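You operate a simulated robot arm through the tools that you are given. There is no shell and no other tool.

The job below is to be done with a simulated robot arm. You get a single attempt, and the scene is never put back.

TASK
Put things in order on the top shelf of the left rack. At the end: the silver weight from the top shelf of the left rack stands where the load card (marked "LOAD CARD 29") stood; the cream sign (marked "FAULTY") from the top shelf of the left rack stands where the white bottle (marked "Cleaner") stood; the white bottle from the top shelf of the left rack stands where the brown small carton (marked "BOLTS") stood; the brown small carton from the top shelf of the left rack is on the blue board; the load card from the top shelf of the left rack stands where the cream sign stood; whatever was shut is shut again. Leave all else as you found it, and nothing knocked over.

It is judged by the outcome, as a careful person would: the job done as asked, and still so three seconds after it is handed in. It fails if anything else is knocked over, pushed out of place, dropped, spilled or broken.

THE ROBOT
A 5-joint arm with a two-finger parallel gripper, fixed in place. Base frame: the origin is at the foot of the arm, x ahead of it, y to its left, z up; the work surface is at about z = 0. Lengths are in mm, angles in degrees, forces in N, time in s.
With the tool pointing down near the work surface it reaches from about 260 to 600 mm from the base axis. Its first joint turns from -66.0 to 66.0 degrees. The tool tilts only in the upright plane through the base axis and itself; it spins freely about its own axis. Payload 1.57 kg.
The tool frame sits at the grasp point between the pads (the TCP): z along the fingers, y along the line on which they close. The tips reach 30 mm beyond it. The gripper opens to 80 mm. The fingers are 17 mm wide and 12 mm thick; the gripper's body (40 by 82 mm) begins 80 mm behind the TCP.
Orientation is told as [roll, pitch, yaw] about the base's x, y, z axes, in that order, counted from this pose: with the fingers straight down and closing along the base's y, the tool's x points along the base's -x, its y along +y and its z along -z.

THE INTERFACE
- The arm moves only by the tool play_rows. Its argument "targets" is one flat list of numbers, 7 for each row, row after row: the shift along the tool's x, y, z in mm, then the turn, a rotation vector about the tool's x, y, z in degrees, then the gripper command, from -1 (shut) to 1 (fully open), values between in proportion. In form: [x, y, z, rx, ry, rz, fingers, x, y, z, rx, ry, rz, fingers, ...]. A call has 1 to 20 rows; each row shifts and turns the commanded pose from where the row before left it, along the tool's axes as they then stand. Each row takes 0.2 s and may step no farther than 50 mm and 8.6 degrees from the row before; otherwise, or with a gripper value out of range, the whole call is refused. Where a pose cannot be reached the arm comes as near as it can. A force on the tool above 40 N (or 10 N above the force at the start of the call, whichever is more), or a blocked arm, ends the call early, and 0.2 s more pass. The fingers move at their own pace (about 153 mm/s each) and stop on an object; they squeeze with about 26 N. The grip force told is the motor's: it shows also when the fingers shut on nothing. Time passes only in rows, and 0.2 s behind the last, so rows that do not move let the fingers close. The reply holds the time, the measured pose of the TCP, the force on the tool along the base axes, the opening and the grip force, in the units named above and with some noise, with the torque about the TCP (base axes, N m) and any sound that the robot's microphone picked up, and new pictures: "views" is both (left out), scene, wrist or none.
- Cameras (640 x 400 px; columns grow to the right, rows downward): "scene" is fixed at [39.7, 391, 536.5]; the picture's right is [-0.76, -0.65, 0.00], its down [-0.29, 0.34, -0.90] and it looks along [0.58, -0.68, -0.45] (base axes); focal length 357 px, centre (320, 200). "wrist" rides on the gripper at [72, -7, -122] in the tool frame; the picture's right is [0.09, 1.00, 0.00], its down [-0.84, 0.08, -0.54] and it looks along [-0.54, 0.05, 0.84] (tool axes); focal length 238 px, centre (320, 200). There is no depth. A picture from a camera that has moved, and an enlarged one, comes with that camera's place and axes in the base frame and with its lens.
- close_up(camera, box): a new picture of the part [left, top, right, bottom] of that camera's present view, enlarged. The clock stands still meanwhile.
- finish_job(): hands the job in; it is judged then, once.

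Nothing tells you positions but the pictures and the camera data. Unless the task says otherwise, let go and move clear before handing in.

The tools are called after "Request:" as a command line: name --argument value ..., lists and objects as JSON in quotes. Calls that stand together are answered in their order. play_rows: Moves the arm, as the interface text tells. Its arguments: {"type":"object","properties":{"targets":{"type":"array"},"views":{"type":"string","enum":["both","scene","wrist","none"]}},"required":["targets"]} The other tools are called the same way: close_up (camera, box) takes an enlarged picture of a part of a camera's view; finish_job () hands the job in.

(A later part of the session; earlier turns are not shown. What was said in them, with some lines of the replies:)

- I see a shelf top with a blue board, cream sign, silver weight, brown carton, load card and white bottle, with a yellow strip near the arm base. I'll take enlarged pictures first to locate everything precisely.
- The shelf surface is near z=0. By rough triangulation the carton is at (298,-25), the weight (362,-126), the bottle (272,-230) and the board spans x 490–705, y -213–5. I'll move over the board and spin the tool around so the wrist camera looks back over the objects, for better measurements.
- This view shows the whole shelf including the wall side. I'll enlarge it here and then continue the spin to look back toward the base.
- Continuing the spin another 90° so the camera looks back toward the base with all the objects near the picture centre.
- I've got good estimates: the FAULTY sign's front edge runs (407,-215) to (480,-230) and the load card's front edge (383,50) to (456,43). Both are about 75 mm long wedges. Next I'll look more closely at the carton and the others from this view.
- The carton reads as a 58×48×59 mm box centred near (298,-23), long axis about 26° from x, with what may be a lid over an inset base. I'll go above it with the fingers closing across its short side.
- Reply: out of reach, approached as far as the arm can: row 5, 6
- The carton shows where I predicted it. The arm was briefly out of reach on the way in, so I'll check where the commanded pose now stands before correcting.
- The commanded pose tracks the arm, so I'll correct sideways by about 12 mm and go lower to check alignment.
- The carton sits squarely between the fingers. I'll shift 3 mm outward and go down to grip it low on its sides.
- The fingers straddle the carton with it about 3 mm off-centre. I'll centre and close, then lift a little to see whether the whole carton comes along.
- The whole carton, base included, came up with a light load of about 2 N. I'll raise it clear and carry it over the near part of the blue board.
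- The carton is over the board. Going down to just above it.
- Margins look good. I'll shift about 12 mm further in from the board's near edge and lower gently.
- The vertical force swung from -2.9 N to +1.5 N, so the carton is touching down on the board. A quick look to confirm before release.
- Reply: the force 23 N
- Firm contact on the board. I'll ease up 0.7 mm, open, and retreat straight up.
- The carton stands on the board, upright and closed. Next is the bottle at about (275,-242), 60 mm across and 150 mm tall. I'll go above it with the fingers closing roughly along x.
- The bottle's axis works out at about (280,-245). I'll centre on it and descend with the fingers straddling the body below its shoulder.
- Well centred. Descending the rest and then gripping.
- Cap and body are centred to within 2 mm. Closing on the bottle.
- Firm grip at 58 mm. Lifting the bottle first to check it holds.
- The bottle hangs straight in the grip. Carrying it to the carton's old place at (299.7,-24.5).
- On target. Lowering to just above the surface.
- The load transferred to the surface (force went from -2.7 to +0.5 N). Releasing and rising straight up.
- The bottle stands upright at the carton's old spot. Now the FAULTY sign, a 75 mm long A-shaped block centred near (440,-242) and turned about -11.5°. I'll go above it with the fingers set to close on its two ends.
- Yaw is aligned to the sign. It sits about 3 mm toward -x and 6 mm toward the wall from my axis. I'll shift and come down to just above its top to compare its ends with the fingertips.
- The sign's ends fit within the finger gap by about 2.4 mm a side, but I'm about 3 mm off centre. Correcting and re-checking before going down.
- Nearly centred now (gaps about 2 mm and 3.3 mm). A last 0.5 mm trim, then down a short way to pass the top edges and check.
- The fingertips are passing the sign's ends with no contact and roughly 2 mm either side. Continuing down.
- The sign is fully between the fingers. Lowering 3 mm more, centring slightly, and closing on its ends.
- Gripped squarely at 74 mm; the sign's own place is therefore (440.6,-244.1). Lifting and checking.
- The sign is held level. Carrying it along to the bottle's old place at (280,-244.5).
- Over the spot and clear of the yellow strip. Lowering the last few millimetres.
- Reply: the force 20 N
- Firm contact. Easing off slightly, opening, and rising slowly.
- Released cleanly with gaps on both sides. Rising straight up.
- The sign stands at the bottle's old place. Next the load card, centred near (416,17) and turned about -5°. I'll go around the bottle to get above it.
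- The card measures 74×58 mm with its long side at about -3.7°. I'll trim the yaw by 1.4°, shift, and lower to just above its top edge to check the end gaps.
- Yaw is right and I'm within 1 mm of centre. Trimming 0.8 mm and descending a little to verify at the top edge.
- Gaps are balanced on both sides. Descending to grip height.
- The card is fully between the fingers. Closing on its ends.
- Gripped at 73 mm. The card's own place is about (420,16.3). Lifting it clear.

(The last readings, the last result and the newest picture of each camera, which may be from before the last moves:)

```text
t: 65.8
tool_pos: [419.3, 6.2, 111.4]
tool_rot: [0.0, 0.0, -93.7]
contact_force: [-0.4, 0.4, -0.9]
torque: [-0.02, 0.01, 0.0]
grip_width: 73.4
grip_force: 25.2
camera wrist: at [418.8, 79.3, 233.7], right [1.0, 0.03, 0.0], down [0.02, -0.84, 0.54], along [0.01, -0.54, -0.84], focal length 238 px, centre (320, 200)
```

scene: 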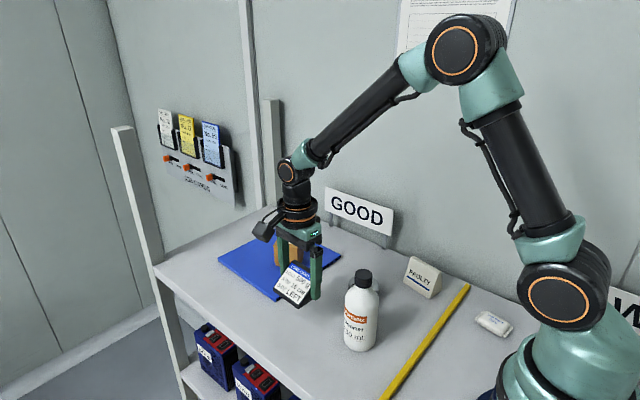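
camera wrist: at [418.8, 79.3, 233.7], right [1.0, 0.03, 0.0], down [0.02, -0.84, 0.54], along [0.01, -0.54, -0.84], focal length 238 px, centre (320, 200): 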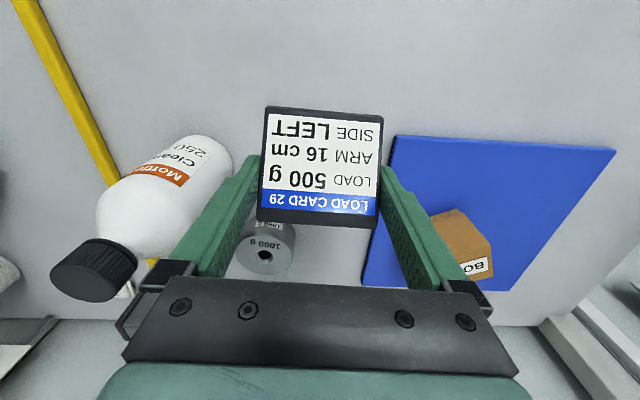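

The card is held level. Carrying it over to the sign's old place.

Request:
play_rows --targets '[-25.9, 3.68, 0, 0, 0, 0, -1, -25.9, 3.68, 0, 0, 0, 0, -1, -25.9, 3.68, 0, 0, 0, 0, -1, -25.9, 3.68, 0, 0, 0, 0, -1, -25.9, 3.68, 0, 0, 0, 0, -1, -25.9, 3.68, 0, 0, 0, 0, -1, -25.9, 3.68, 0, 0, 0, 0, -1, -25.9, 3.68, 0, 0, 0, 0, -1, -25.9, 3.68, 0, 0, 0, 0, -1, -25.9, 3.68, 0, 0, 0, 0, -1, 0, 0, 0, 0, 0, 0, -1, 0, 0, 22, 0, 0, 0, -1, 0, 0, 22, 0, 0, 0, -1, 0, 0, 18, 0, 0, 0, -1, 0, 0, 6, 0, 0, 0, -1, 0, 0, 0, 0, 0, 0, -1, 0, 0, 0, 0, 0, 0, -1]' --views "both"

Request:
close_up --camera "scene" --box '[310, 180, 430, 290]'

```text
t: 69.4
tool_pos: [439.2, -255.5, 43.1]
tool_rot: [-0.1, 0.0, -93.6]
contact_force: [-0.7, 0.5, -0.1]
torque: [-0.01, 0.02, -0.01]
grip_width: 73.2
grip_force: 25.9
camera wrist: at [438.8, -182.2, 165.9], right [1.0, 0.03, 0.0], down [0.02, -0.84, 0.54], along [0.01, -0.54, -0.84], focal length 238 px, centre (320, 200)
```

scene: 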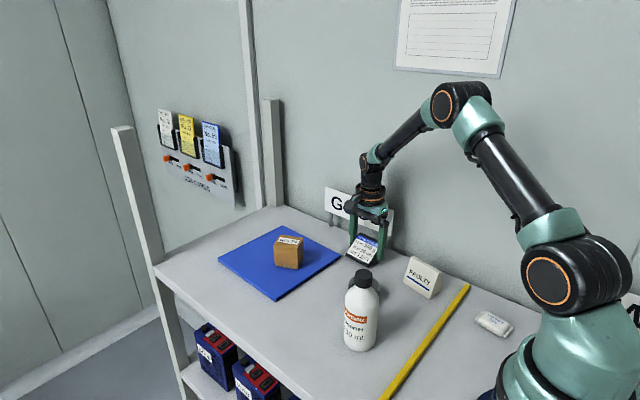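
wrist: 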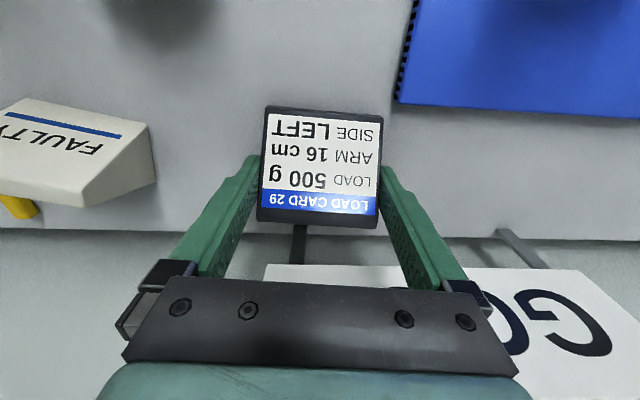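

```text
3.64 times, centred on (370, 235) of scene
camera zoom: at [39.7, 390.9, 536.5], right [-0.76, -0.65, 0.0], down [-0.29, 0.34, -0.9], along [0.58, -0.68, -0.45], focal length 1299 px, centre (138, 73)
```

zoom: 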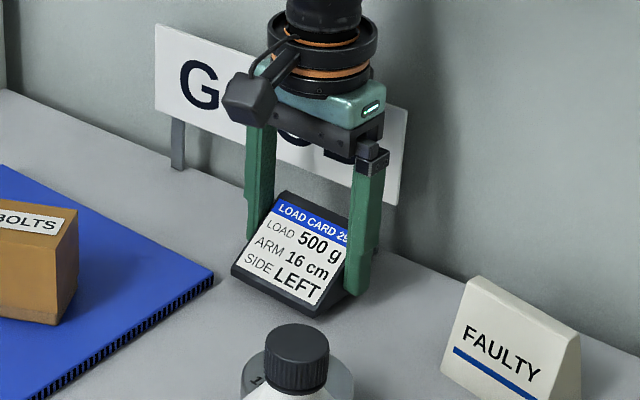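

In position with the card about 7 mm above the surface. Lowering in small steps.

Request:
play_rows --targets '[0, 0, 3, 0, 0, 0, -1, 0, 0, 2, 0, 0, 0, -1, 0, 0, 0, 0, 0, 0, -1]' --views "none"

Request:
play_rows --targets '[0, 0, 0.7, 0, 0, 0, -1, 0, 0, 0, 0, 0, 0, -1]' --views "none"

```text
t: 70.2
tool_pos: [440.2, -253.8, 38.7]
tool_rot: [-0.1, 0.0, -93.7]
contact_force: [-0.1, -0.8, -0.4]
torque: [-0.02, 0.02, 0.0]
grip_width: 73.3
grip_force: 25.7
```

```text
t: 70.8
tool_pos: [440.7, -255.6, 36.7]
tool_rot: [0.0, 0.1, -93.7]
contact_force: [-0.1, 0.0, -0.5]
torque: [0.0, 0.04, 0.0]
grip_width: 73.4
grip_force: 26.1
```

Request:
play_rows --targets '[0, 0, 0.7, 0, 0, 0, -1, 0, 0, 0, 0, 0, 0, -1]' --views "none"

```text
t: 71.4
tool_pos: [440.5, -255.4, 36.3]
tool_rot: [0.0, -0.1, -93.7]
contact_force: [0.0, -0.4, -0.3]
torque: [0.0, 0.03, 0.0]
grip_width: 73.2
grip_force: 26.0
```

Request:
play_rows --targets '[0, 0, 0.7, 0, 0, 0, -1, 0, 0, 0, 0, 0, 0, -1]' --views "none"

```text
t: 72.0
tool_pos: [441.6, -255.5, 35.8]
tool_rot: [0.0, 0.0, -93.7]
contact_force: [-1.8, 0.9, 6.8]
torque: [0.14, -0.05, 0.04]
grip_width: 73.5
grip_force: 26.5
```

Contact made at 6.8 N. Easing off a touch, opening, and checking before rising.

Request:
play_rows --targets '[0, 0, -0.2, 0, 0, 0, -1, 0, 0, 0, 0, 0, 0, 1, 0, 0, 0, 0, 0, 0, 1, 0, 0, 0, 0, 0, 0, 1]' --views "none"

Request:
close_up --camera "wrist" --box '[220, 100, 420, 250]'

```text
t: 73.0
tool_pos: [440.2, -255.3, 36.9]
tool_rot: [0.0, -0.1, -93.7]
contact_force: [-0.2, 0.2, -0.3]
torque: [0.02, -0.01, 0.04]
grip_width: 80.2
grip_force: 0.1
```

```text
2.67 times, centred on (320, 175) of wrist
camera zoom: at [439.2, -182.9, 158.7], right [1.0, 0.03, 0.0], down [0.02, -0.84, 0.54], along [0.01, -0.54, -0.84], focal length 636 px, centre (320, 267)
```

zoom: 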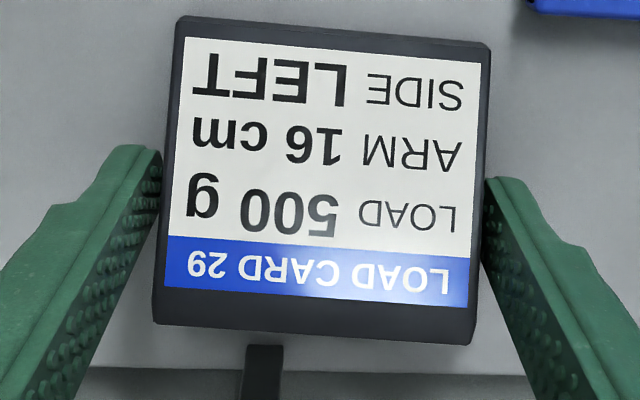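

The card is released with gaps on both sides. Rising straight up, then moving over the weight near (362,-126).

Request:
play_rows --targets '[0, 0, -5, 0, 0, 0, 1, 0, 0, -8, 0, 0, 0, 1, 0, 0, -10, 0, 0, 0, 1, 0, 0, -12, 0, 0, 0, 1, 0, 0, -20, 0, 0, 0, 1, 0, 0, -35, 0, 0, 0, 1, 24.7, -17.2, 0, 0, 0, 0, 1, 24.7, -17.2, 0, 0, 0, 0, 1, 24.7, -17.2, 0, 0, 0, 0, 1, 24.7, -17.2, 0, 0, 0, 0, 1, 24.7, -17.2, 0, 0, 0, 0, 1, 0, 0, 0, 0, 0, 0, 1, 0, 0, 0, 0, 0, 0, 1]' --views "both"

Request:
close_up --camera "wrist" --box '[220, 80, 420, 220]'

Request:
close_up --camera "scene" --box '[310, 200, 480, 360]'

```text
t: 75.8
tool_pos: [363.3, -127.1, 125.1]
tool_rot: [0.0, 0.0, -93.7]
contact_force: [0.4, 0.0, -0.1]
torque: [0.02, -0.01, 0.01]
grip_width: 79.9
grip_force: 0.0
camera wrist: at [360.5, -55.2, 248.0], right [1.0, 0.03, 0.0], down [0.02, -0.84, 0.54], along [0.01, -0.54, -0.84], focal length 238 px, centre (320, 200)
```

scene: 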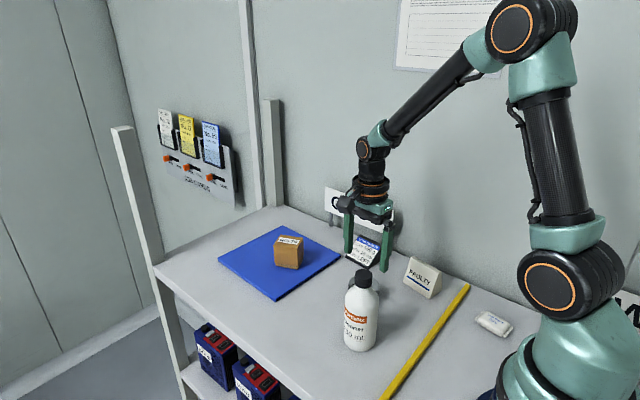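
wrist: 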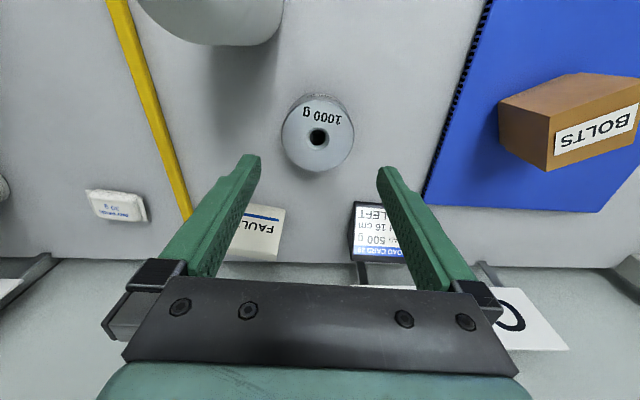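

```text
2.86 times, centred on (320, 150) of wrist
camera zoom: at [360.5, -55.2, 248.0], right [1.0, 0.03, 0.0], down [0.02, -0.84, 0.54], along [0.01, -0.54, -0.84], focal length 681 px, centre (320, 343)
```

zoom: 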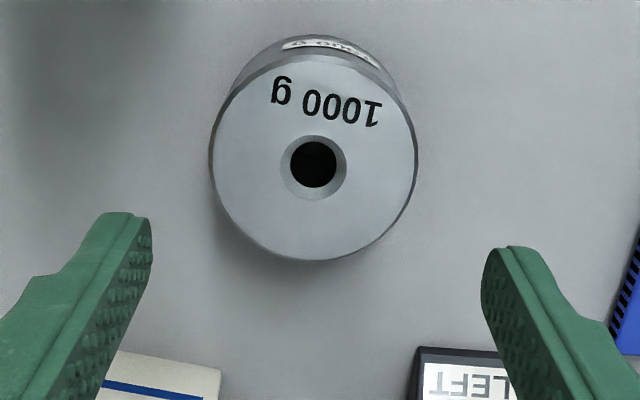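

```text
2.50 times, centred on (395, 280) of scene
camera zoom: at [39.7, 391.0, 536.5], right [-0.76, -0.65, 0.0], down [-0.29, 0.34, -0.9], along [0.58, -0.68, -0.45], focal length 893 px, centre (132, 0)
```

zoom: 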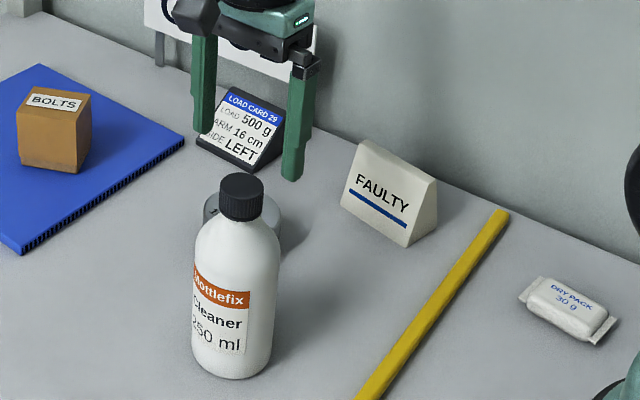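

The weight's axis is near (360.5,-123.5), 65 mm across. Centring on it and going down.

Request:
play_rows --targets '[3.7, -2, 0, 0, 0, 0, 1, 0, 0, 20, 0, 0, 0, 1, 0, 0, 20, 0, 0, 0, 1, 0, 0, 0, 0, 0, 0, 1]' --views "wrist"

Request:
close_up --camera "wrist" --box '[220, 100, 420, 240]'

```text
t: 76.8
tool_pos: [363.0, -123.4, 86.2]
tool_rot: [0.0, 0.0, -93.7]
contact_force: [0.4, 0.0, 0.2]
torque: [-0.03, -0.01, 0.0]
grip_width: 79.6
grip_force: 0.1
camera wrist: at [360.8, -50.3, 207.9], right [1.0, 0.03, 0.0], down [0.02, -0.84, 0.54], along [0.02, -0.54, -0.84], focal length 238 px, centre (320, 200)
```

wrist: 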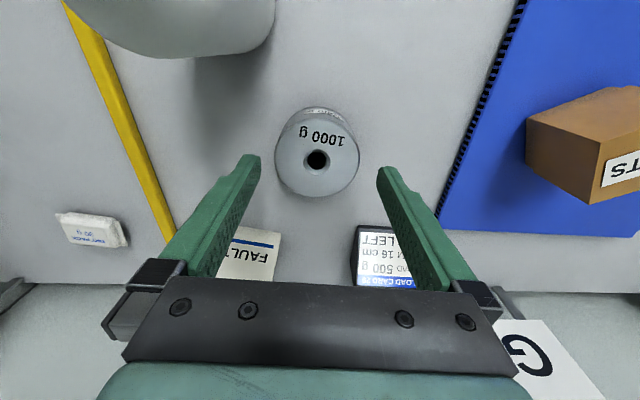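

```text
2.86 times, centred on (320, 170) of wrist
camera zoom: at [360.8, -50.3, 207.9], right [1.0, 0.03, 0.0], down [0.02, -0.84, 0.54], along [0.02, -0.54, -0.84], focal length 681 px, centre (320, 286)
```

zoom: 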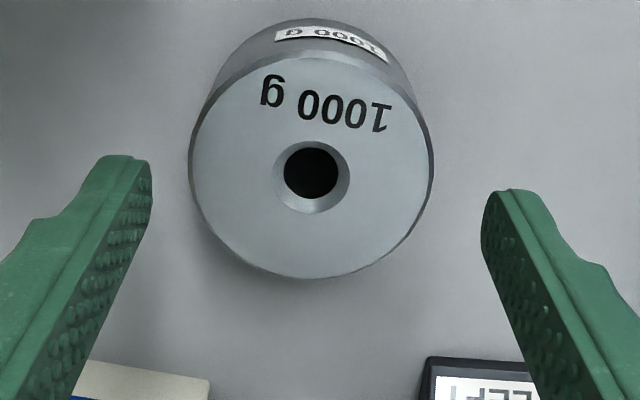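

Centred to about 1 mm. Going down to grip height.

Request:
play_rows --targets '[-1, -1, 10, 0, 0, 0, 1, 0, 0, 14, 0, 0, 0, 1, 0, 0, 14, 0, 0, 0, 1, 0, 0, 12, 0, 0, 0, 1, 0, 0, 0, 0, 0, 0, 1, 0, 0, 0, 0, 0, 0, 1]' --views "both"

Request:
close_up --camera "wrist" --box '[220, 100, 420, 240]'

```text
t: 78.2
tool_pos: [361.3, -124.0, 35.3]
tool_rot: [0.0, -0.1, -93.7]
contact_force: [-0.5, -0.1, -0.7]
torque: [0.0, -0.01, 0.01]
grip_width: 79.9
grip_force: 0.0
camera wrist: at [359.3, -52.4, 158.3], right [1.0, 0.03, 0.0], down [0.02, -0.84, 0.54], along [0.01, -0.54, -0.84], focal length 238 px, centre (320, 200)
```

scene: 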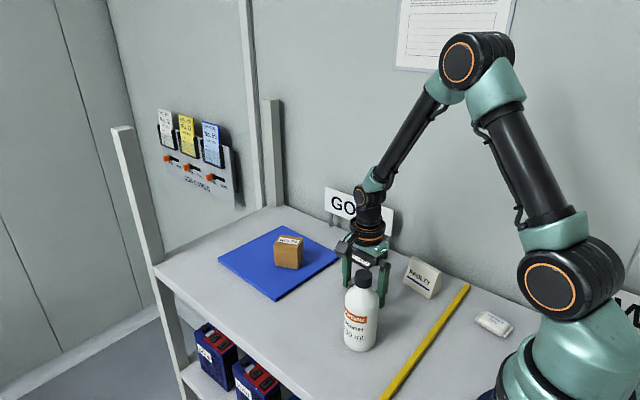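
wrist: 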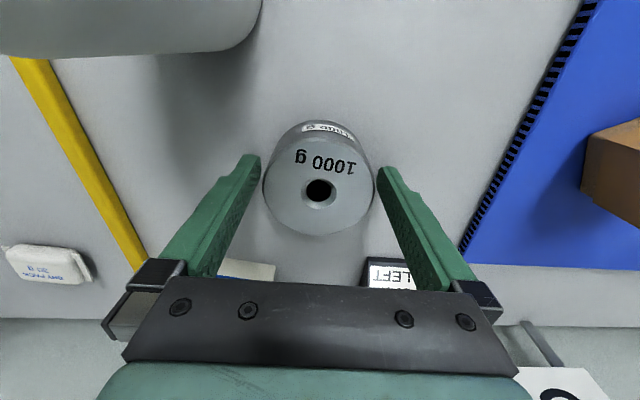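

```text
2.86 times, centred on (320, 170) of wrist
camera zoom: at [359.3, -52.4, 158.3], right [1.0, 0.03, 0.0], down [0.02, -0.84, 0.54], along [0.01, -0.54, -0.84], focal length 681 px, centre (320, 286)
```

zoom: 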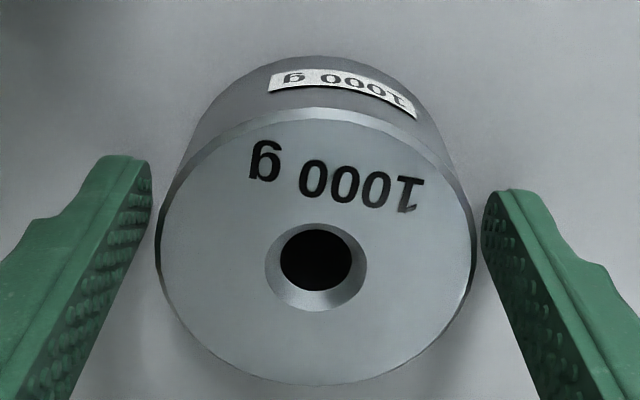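

Centred on the weight. Closing and then a small test lift.

Request:
play_rows --targets '[0, 0, 0, 0, 0, 0, -1, 0, 0, 0, 0, 0, 0, -1, 0, 0, 0, 0, 0, 0, -1, 0, 0, 0, 0, 0, 0, -1]' --views "none"

Request:
play_rows --targets '[0, 0, -2, 0, 0, 0, -1, 0, 0, -4, 0, 0, 0, -1, 0, 0, -4, 0, 0, 0, -1, 0, 0, 0, 0, 0, 0, -1, 0, 0, 0, 0, 0, 0, -1]' --views "both"

Request:
close_up --camera "wrist" --box '[220, 100, 420, 240]'

```text
t: 79.2
tool_pos: [359.8, -124.5, 34.6]
tool_rot: [-0.2, 0.1, -93.7]
contact_force: [-9.9, 0.6, 14.9]
torque: [0.47, 0.44, 0.16]
grip_width: 65.5
grip_force: 26.0
```

```text
t: 80.4
tool_pos: [360.2, -124.2, 44.5]
tool_rot: [0.0, -0.1, -93.7]
contact_force: [0.1, 0.2, -10.1]
torque: [0.02, -0.04, -0.05]
grip_width: 65.5
grip_force: 26.2
camera wrist: at [358.8, -51.6, 167.4], right [1.0, 0.03, 0.0], down [0.02, -0.84, 0.54], along [0.01, -0.54, -0.84], focal length 238 px, centre (320, 200)
```

scene: 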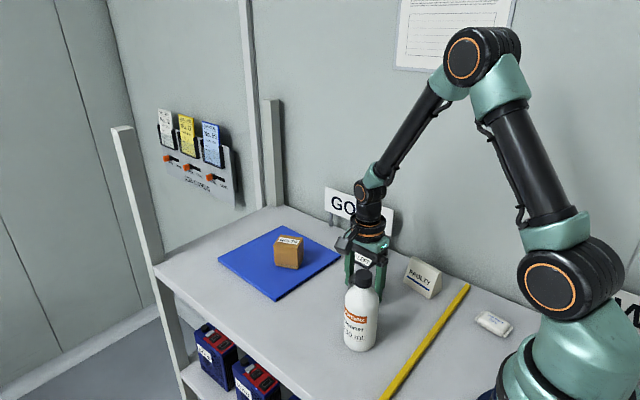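
wrist: 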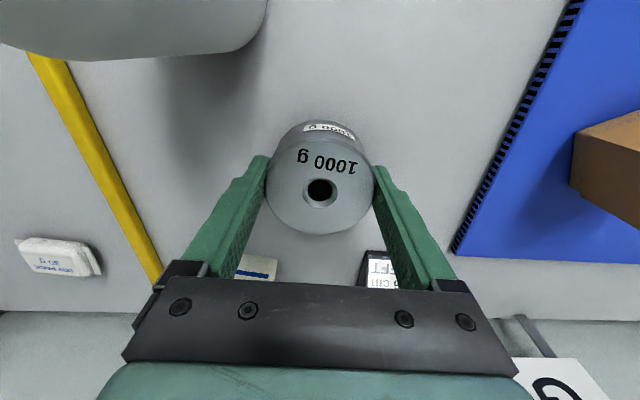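

```text
2.86 times, centred on (320, 170) of wrist
camera zoom: at [358.8, -51.6, 167.4], right [1.0, 0.03, 0.0], down [0.02, -0.84, 0.54], along [0.01, -0.54, -0.84], focal length 681 px, centre (320, 286)
```

zoom: 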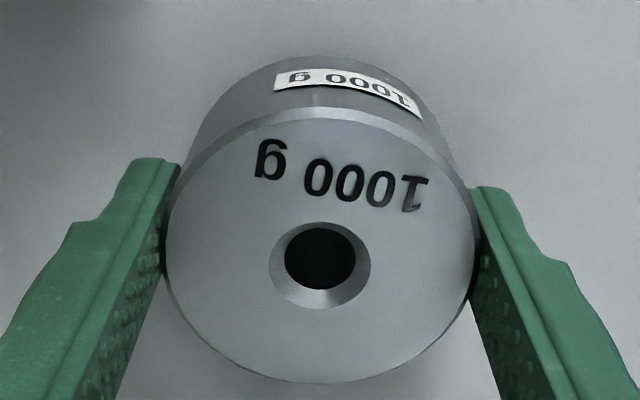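

The full 10 N weight is held with no slip. Raising it and carrying it gently to the card's old place at (420,16).

Request:
play_rows --targets '[0, 0, -10, 0, 0, 0, -1, 0, 0, -15, 0, 0, 0, -1, 0, 0, -15, 0, 0, 0, -1, 0, 0, -10, 0, 0, 0, -1, 10, 3.5, 0, 0, 0, 0, -1, 18, 6.3, 0, 0, 0, 0, -1, 18, 6.3, 0, 0, 0, 0, -1, 18, 6.3, 0, 0, 0, 0, -1, 18, 6.3, 0, 0, 0, 0, -1, 18, 6.3, 0, 0, 0, 0, -1, 18, 6.3, 0, 0, 0, 0, -1, 16, 5.6, 0, 0, 0, 0, -1, 10.2, 3.7, 0, 0, 0, 0, -1, 0, 0, 0, 0, 0, 0, -1, 0, 0, 0, 0, 0, 0, -1]' --views "both"

```text
t: 83.6
tool_pos: [419.0, 16.7, 94.6]
tool_rot: [0.0, 0.0, -93.6]
contact_force: [0.1, -0.9, -10.0]
torque: [0.01, -0.02, -0.03]
grip_width: 65.5
grip_force: 25.9
camera wrist: at [417.6, 90.1, 217.4], right [1.0, 0.03, 0.0], down [0.02, -0.84, 0.54], along [0.01, -0.54, -0.84], focal length 238 px, centre (320, 200)
```

scene: 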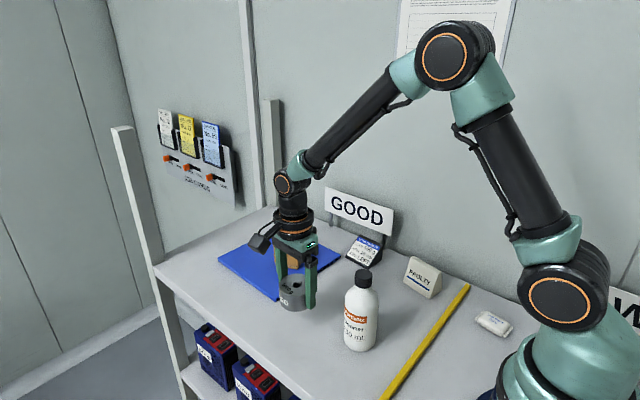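
wrist: 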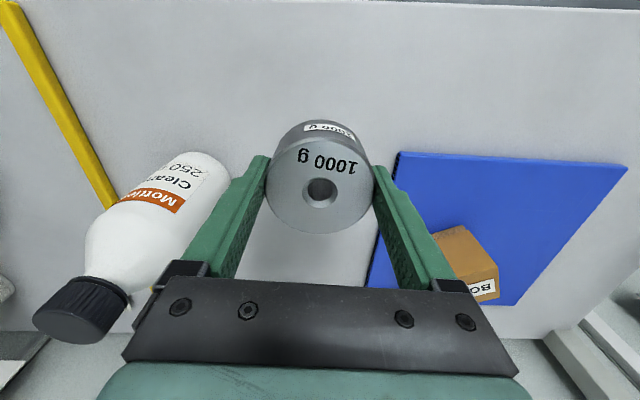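

Right over the spot. Lowering.

Request:
play_rows --targets '[0, 0, 15, 0, 0, 0, -1, 0, 0, 18, 0, 0, 0, -1, 0, 0, 14, 0, 0, 0, -1, 0, 0, 7, 0, 0, 0, -1, 0, 0, 0, 0, 0, 0, -1, 0, 0, 0, 0, 0, 0, -1]' --views "scene"

Request:
close_up --camera "scene" --box '[240, 240, 360, 350]'

```text
t: 85.0
tool_pos: [419.9, 15.6, 41.2]
tool_rot: [0.0, 0.1, -93.7]
contact_force: [0.2, 0.4, -9.9]
torque: [-0.02, 0.01, 0.0]
grip_width: 65.3
grip_force: 26.0
```

scene: 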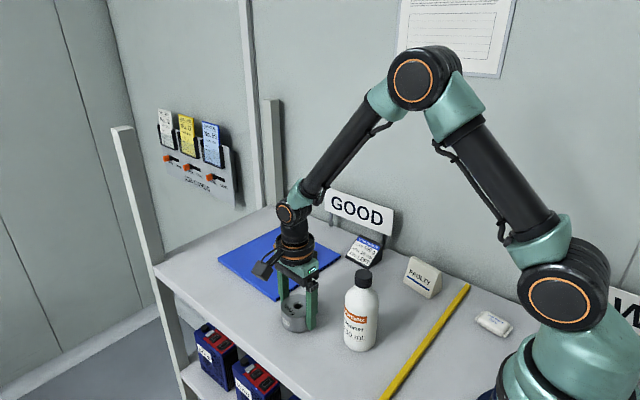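

```text
3.64 times, centred on (300, 295) of scene
camera zoom: at [39.7, 391.0, 536.5], right [-0.76, -0.65, 0.0], down [-0.29, 0.34, -0.9], along [0.58, -0.68, -0.45], focal length 1299 px, centre (393, -146)
```

zoom: 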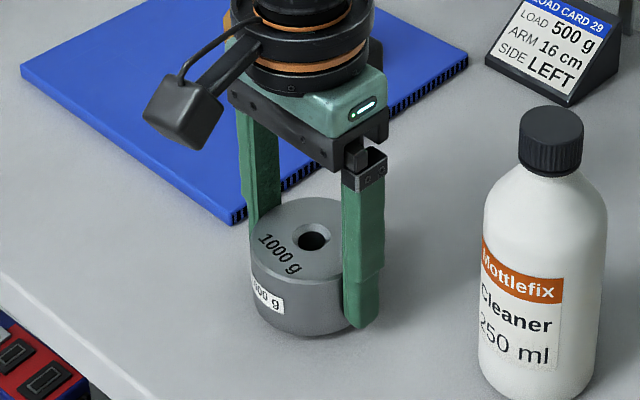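

Request:
play_rows --targets '[0, 0, 3, 0, 0, 0, -1, 0, 0, 1.5, 0, 0, 0, -1, 0, 0, 0, 0, 0, 0, -1]' --views "none"

Request:
play_rows --targets '[0, 0, 0.7, 0, 0, 0, -1, 0, 0, 0, 0, 0, 0, -1]' --views "none"

```text
t: 85.8
tool_pos: [421.2, 17.1, 37.1]
tool_rot: [0.0, 0.1, -93.7]
contact_force: [-5.7, -4.3, 9.8]
torque: [0.4, 0.25, 0.2]
grip_width: 65.3
grip_force: 26.3
```

```text
t: 86.4
tool_pos: [420.7, 17.3, 36.9]
tool_rot: [0.1, 0.0, -93.7]
contact_force: [-3.6, -1.9, 17.0]
torque: [0.01, 0.6, 0.16]
grip_width: 65.4
grip_force: 25.9
```

The weight is resting on the surface. Easing off slightly, releasing and rising.

Request:
play_rows --targets '[0, 0, -0.5, 0, 0, 0, -1, 0, 0, 0, 0, 0, 0, -1, 0, 0, 0, 0, 0, 0, 0.8, 0, 0, 0, 0, 0, 0, 1, 0, 0, 0, 0, 0, 0, 1, 0, 0, -8, 0, 0, 0, 1, 0, 0, -15, 0, 0, 0, 1, 0, 0, -25, 0, 0, 0, 1, 0, 0, -30, 0, 0, 0, 1, 0, 0, -30, 0, 0, 0, 1, 0, 0, -30, 0, 0, 0, 1, 0, 0, -30, 0, 0, 0, 1, 0, 0, -30, 0, 0, 0, 1, 0, 0, 0, 0, 0, 0, 1]' --views "both"

Request:
close_up --camera "scene" --box '[210, 200, 450, 360]'

```text
t: 89.4
tool_pos: [418.7, 16.7, 238.0]
tool_rot: [0.0, 0.0, -93.7]
contact_force: [-0.3, 0.2, 0.2]
torque: [0.0, 0.01, 0.02]
grip_width: 79.8
grip_force: 0.1
camera wrist: at [417.0, 89.5, 360.7], right [1.0, 0.03, 0.0], down [0.02, -0.84, 0.54], along [0.01, -0.54, -0.84], focal length 238 px, centre (320, 200)
```

scene: 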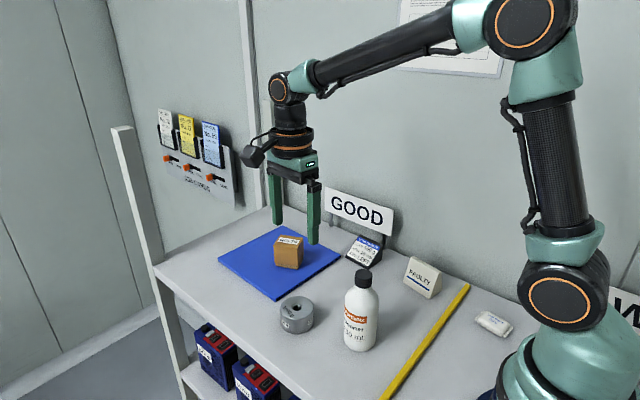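
wrist: 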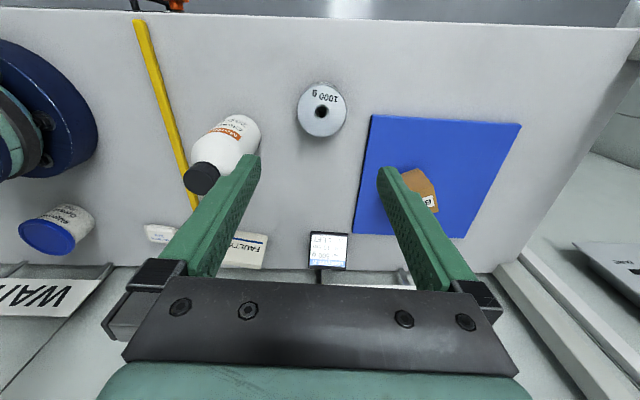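

```text
2.50 times, centred on (330, 280) of scene
camera zoom: at [39.7, 391.0, 536.5], right [-0.76, -0.65, 0.0], down [-0.29, 0.34, -0.9], along [0.58, -0.68, -0.45], focal length 893 px, centre (295, 0)
```

zoom: 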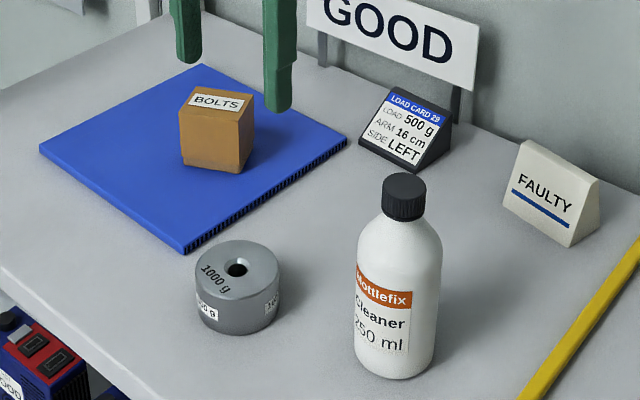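

All five items are in place and standing. I'll take enlarged views to verify final positions before handing in.

Request:
close_up --camera "wrist" --box '[270, 60, 380, 160]'

Request:
close_up --camera "scene" --box '[260, 270, 400, 360]'

Request:
close_up --camera "scene" --box '[330, 210, 470, 310]'

Request:
close_up --camera "scene" --box '[210, 215, 350, 305]'

```text
4.00 times, centred on (325, 110) of wrist
camera zoom: at [417.0, 89.5, 360.7], right [1.0, 0.03, 0.0], down [0.02, -0.84, 0.54], along [0.01, -0.54, -0.84], focal length 953 px, centre (300, 560)
```

zoom: 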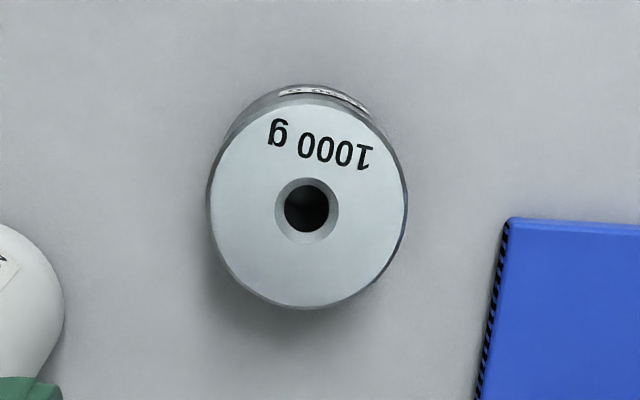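

```text
4.44 times, centred on (330, 315) of scene
camera zoom: at [39.7, 391.0, 536.5], right [-0.76, -0.65, 0.0], down [-0.29, 0.34, -0.9], along [0.58, -0.68, -0.45], focal length 1587 px, centre (276, -311)
```

zoom: 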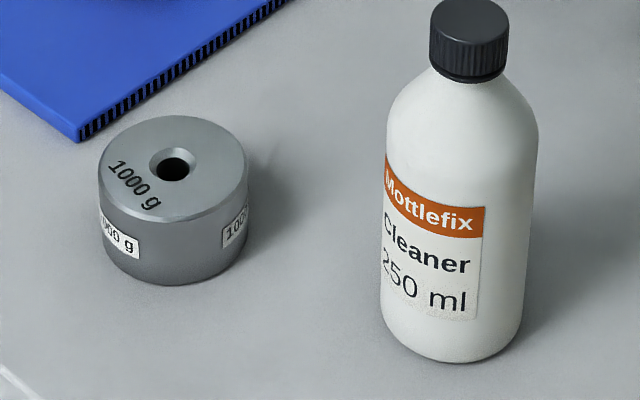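

```text
4.00 times, centred on (400, 260) of scene
camera zoom: at [39.7, 391.0, 536.5], right [-0.76, -0.65, 0.0], down [-0.29, 0.34, -0.9], along [0.58, -0.68, -0.45], focal length 1428 px, centre (0, -40)
```

zoom: 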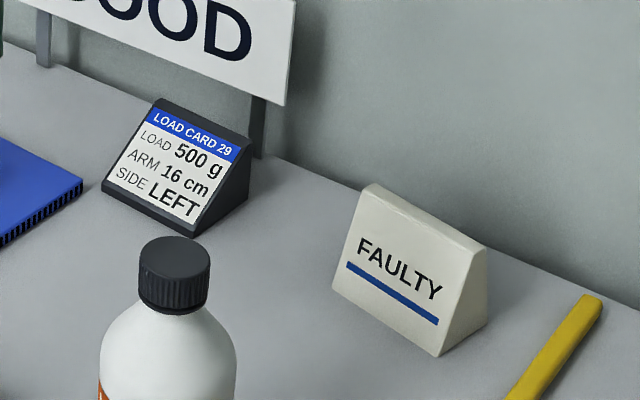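

```text
4.44 times, centred on (280, 260) of scene
camera zoom: at [39.7, 391.0, 536.5], right [-0.76, -0.65, 0.0], down [-0.29, 0.34, -0.9], along [0.58, -0.68, -0.45], focal length 1587 px, centre (498, -67)
```

zoom: 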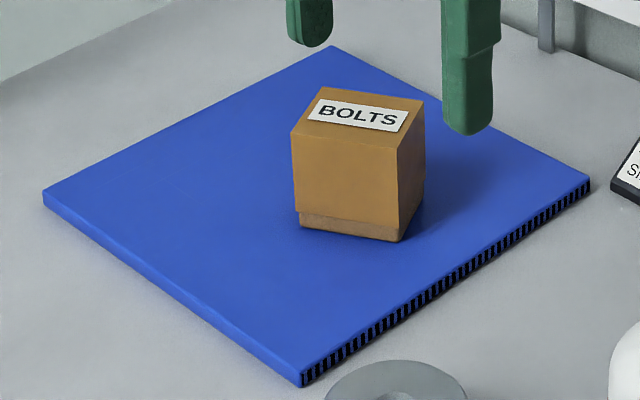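

Everything checks out. The weight stands at (421,17), where the card was, and the card stands where the sign was. The sign is at the bottle's old spot, and the bottle is at the carton's. The carton is closed and upright on the blue board, nothing else has moved, and the gripper is open and clear. Handing in.

Request:
finish_job

```text
The job is handed in.
```

I've moved all five items on the top shelf to where you asked, and the job is handed in. I don't have the result of the judging. In the last pictures everything stood upright and nothing else had moved.

| Item | Now stands | Position check |
|---|---|---|
| Silver weight | Where the load card stood | Within about 3 mm of the card's old centre |
| Cream sign "FAULTY" | Where the white bottle stood | Placed by arm position |
| White bottle "Cleaner" | Where the carton stood | Within a few mm in the pictures |
| Brown carton "BOLTS" | On the blue board, well inside its edges | Confirmed in the pictures |
| Load card 29 | Where the cream sign stood | Placed by arm position |

The sign and the load card still face the way they did before. The load card is turned about 8° from the angle the sign stood at. The carton stayed closed and the bottle's cap stayed on. The gripper is open and about 200 mm above the shelf.
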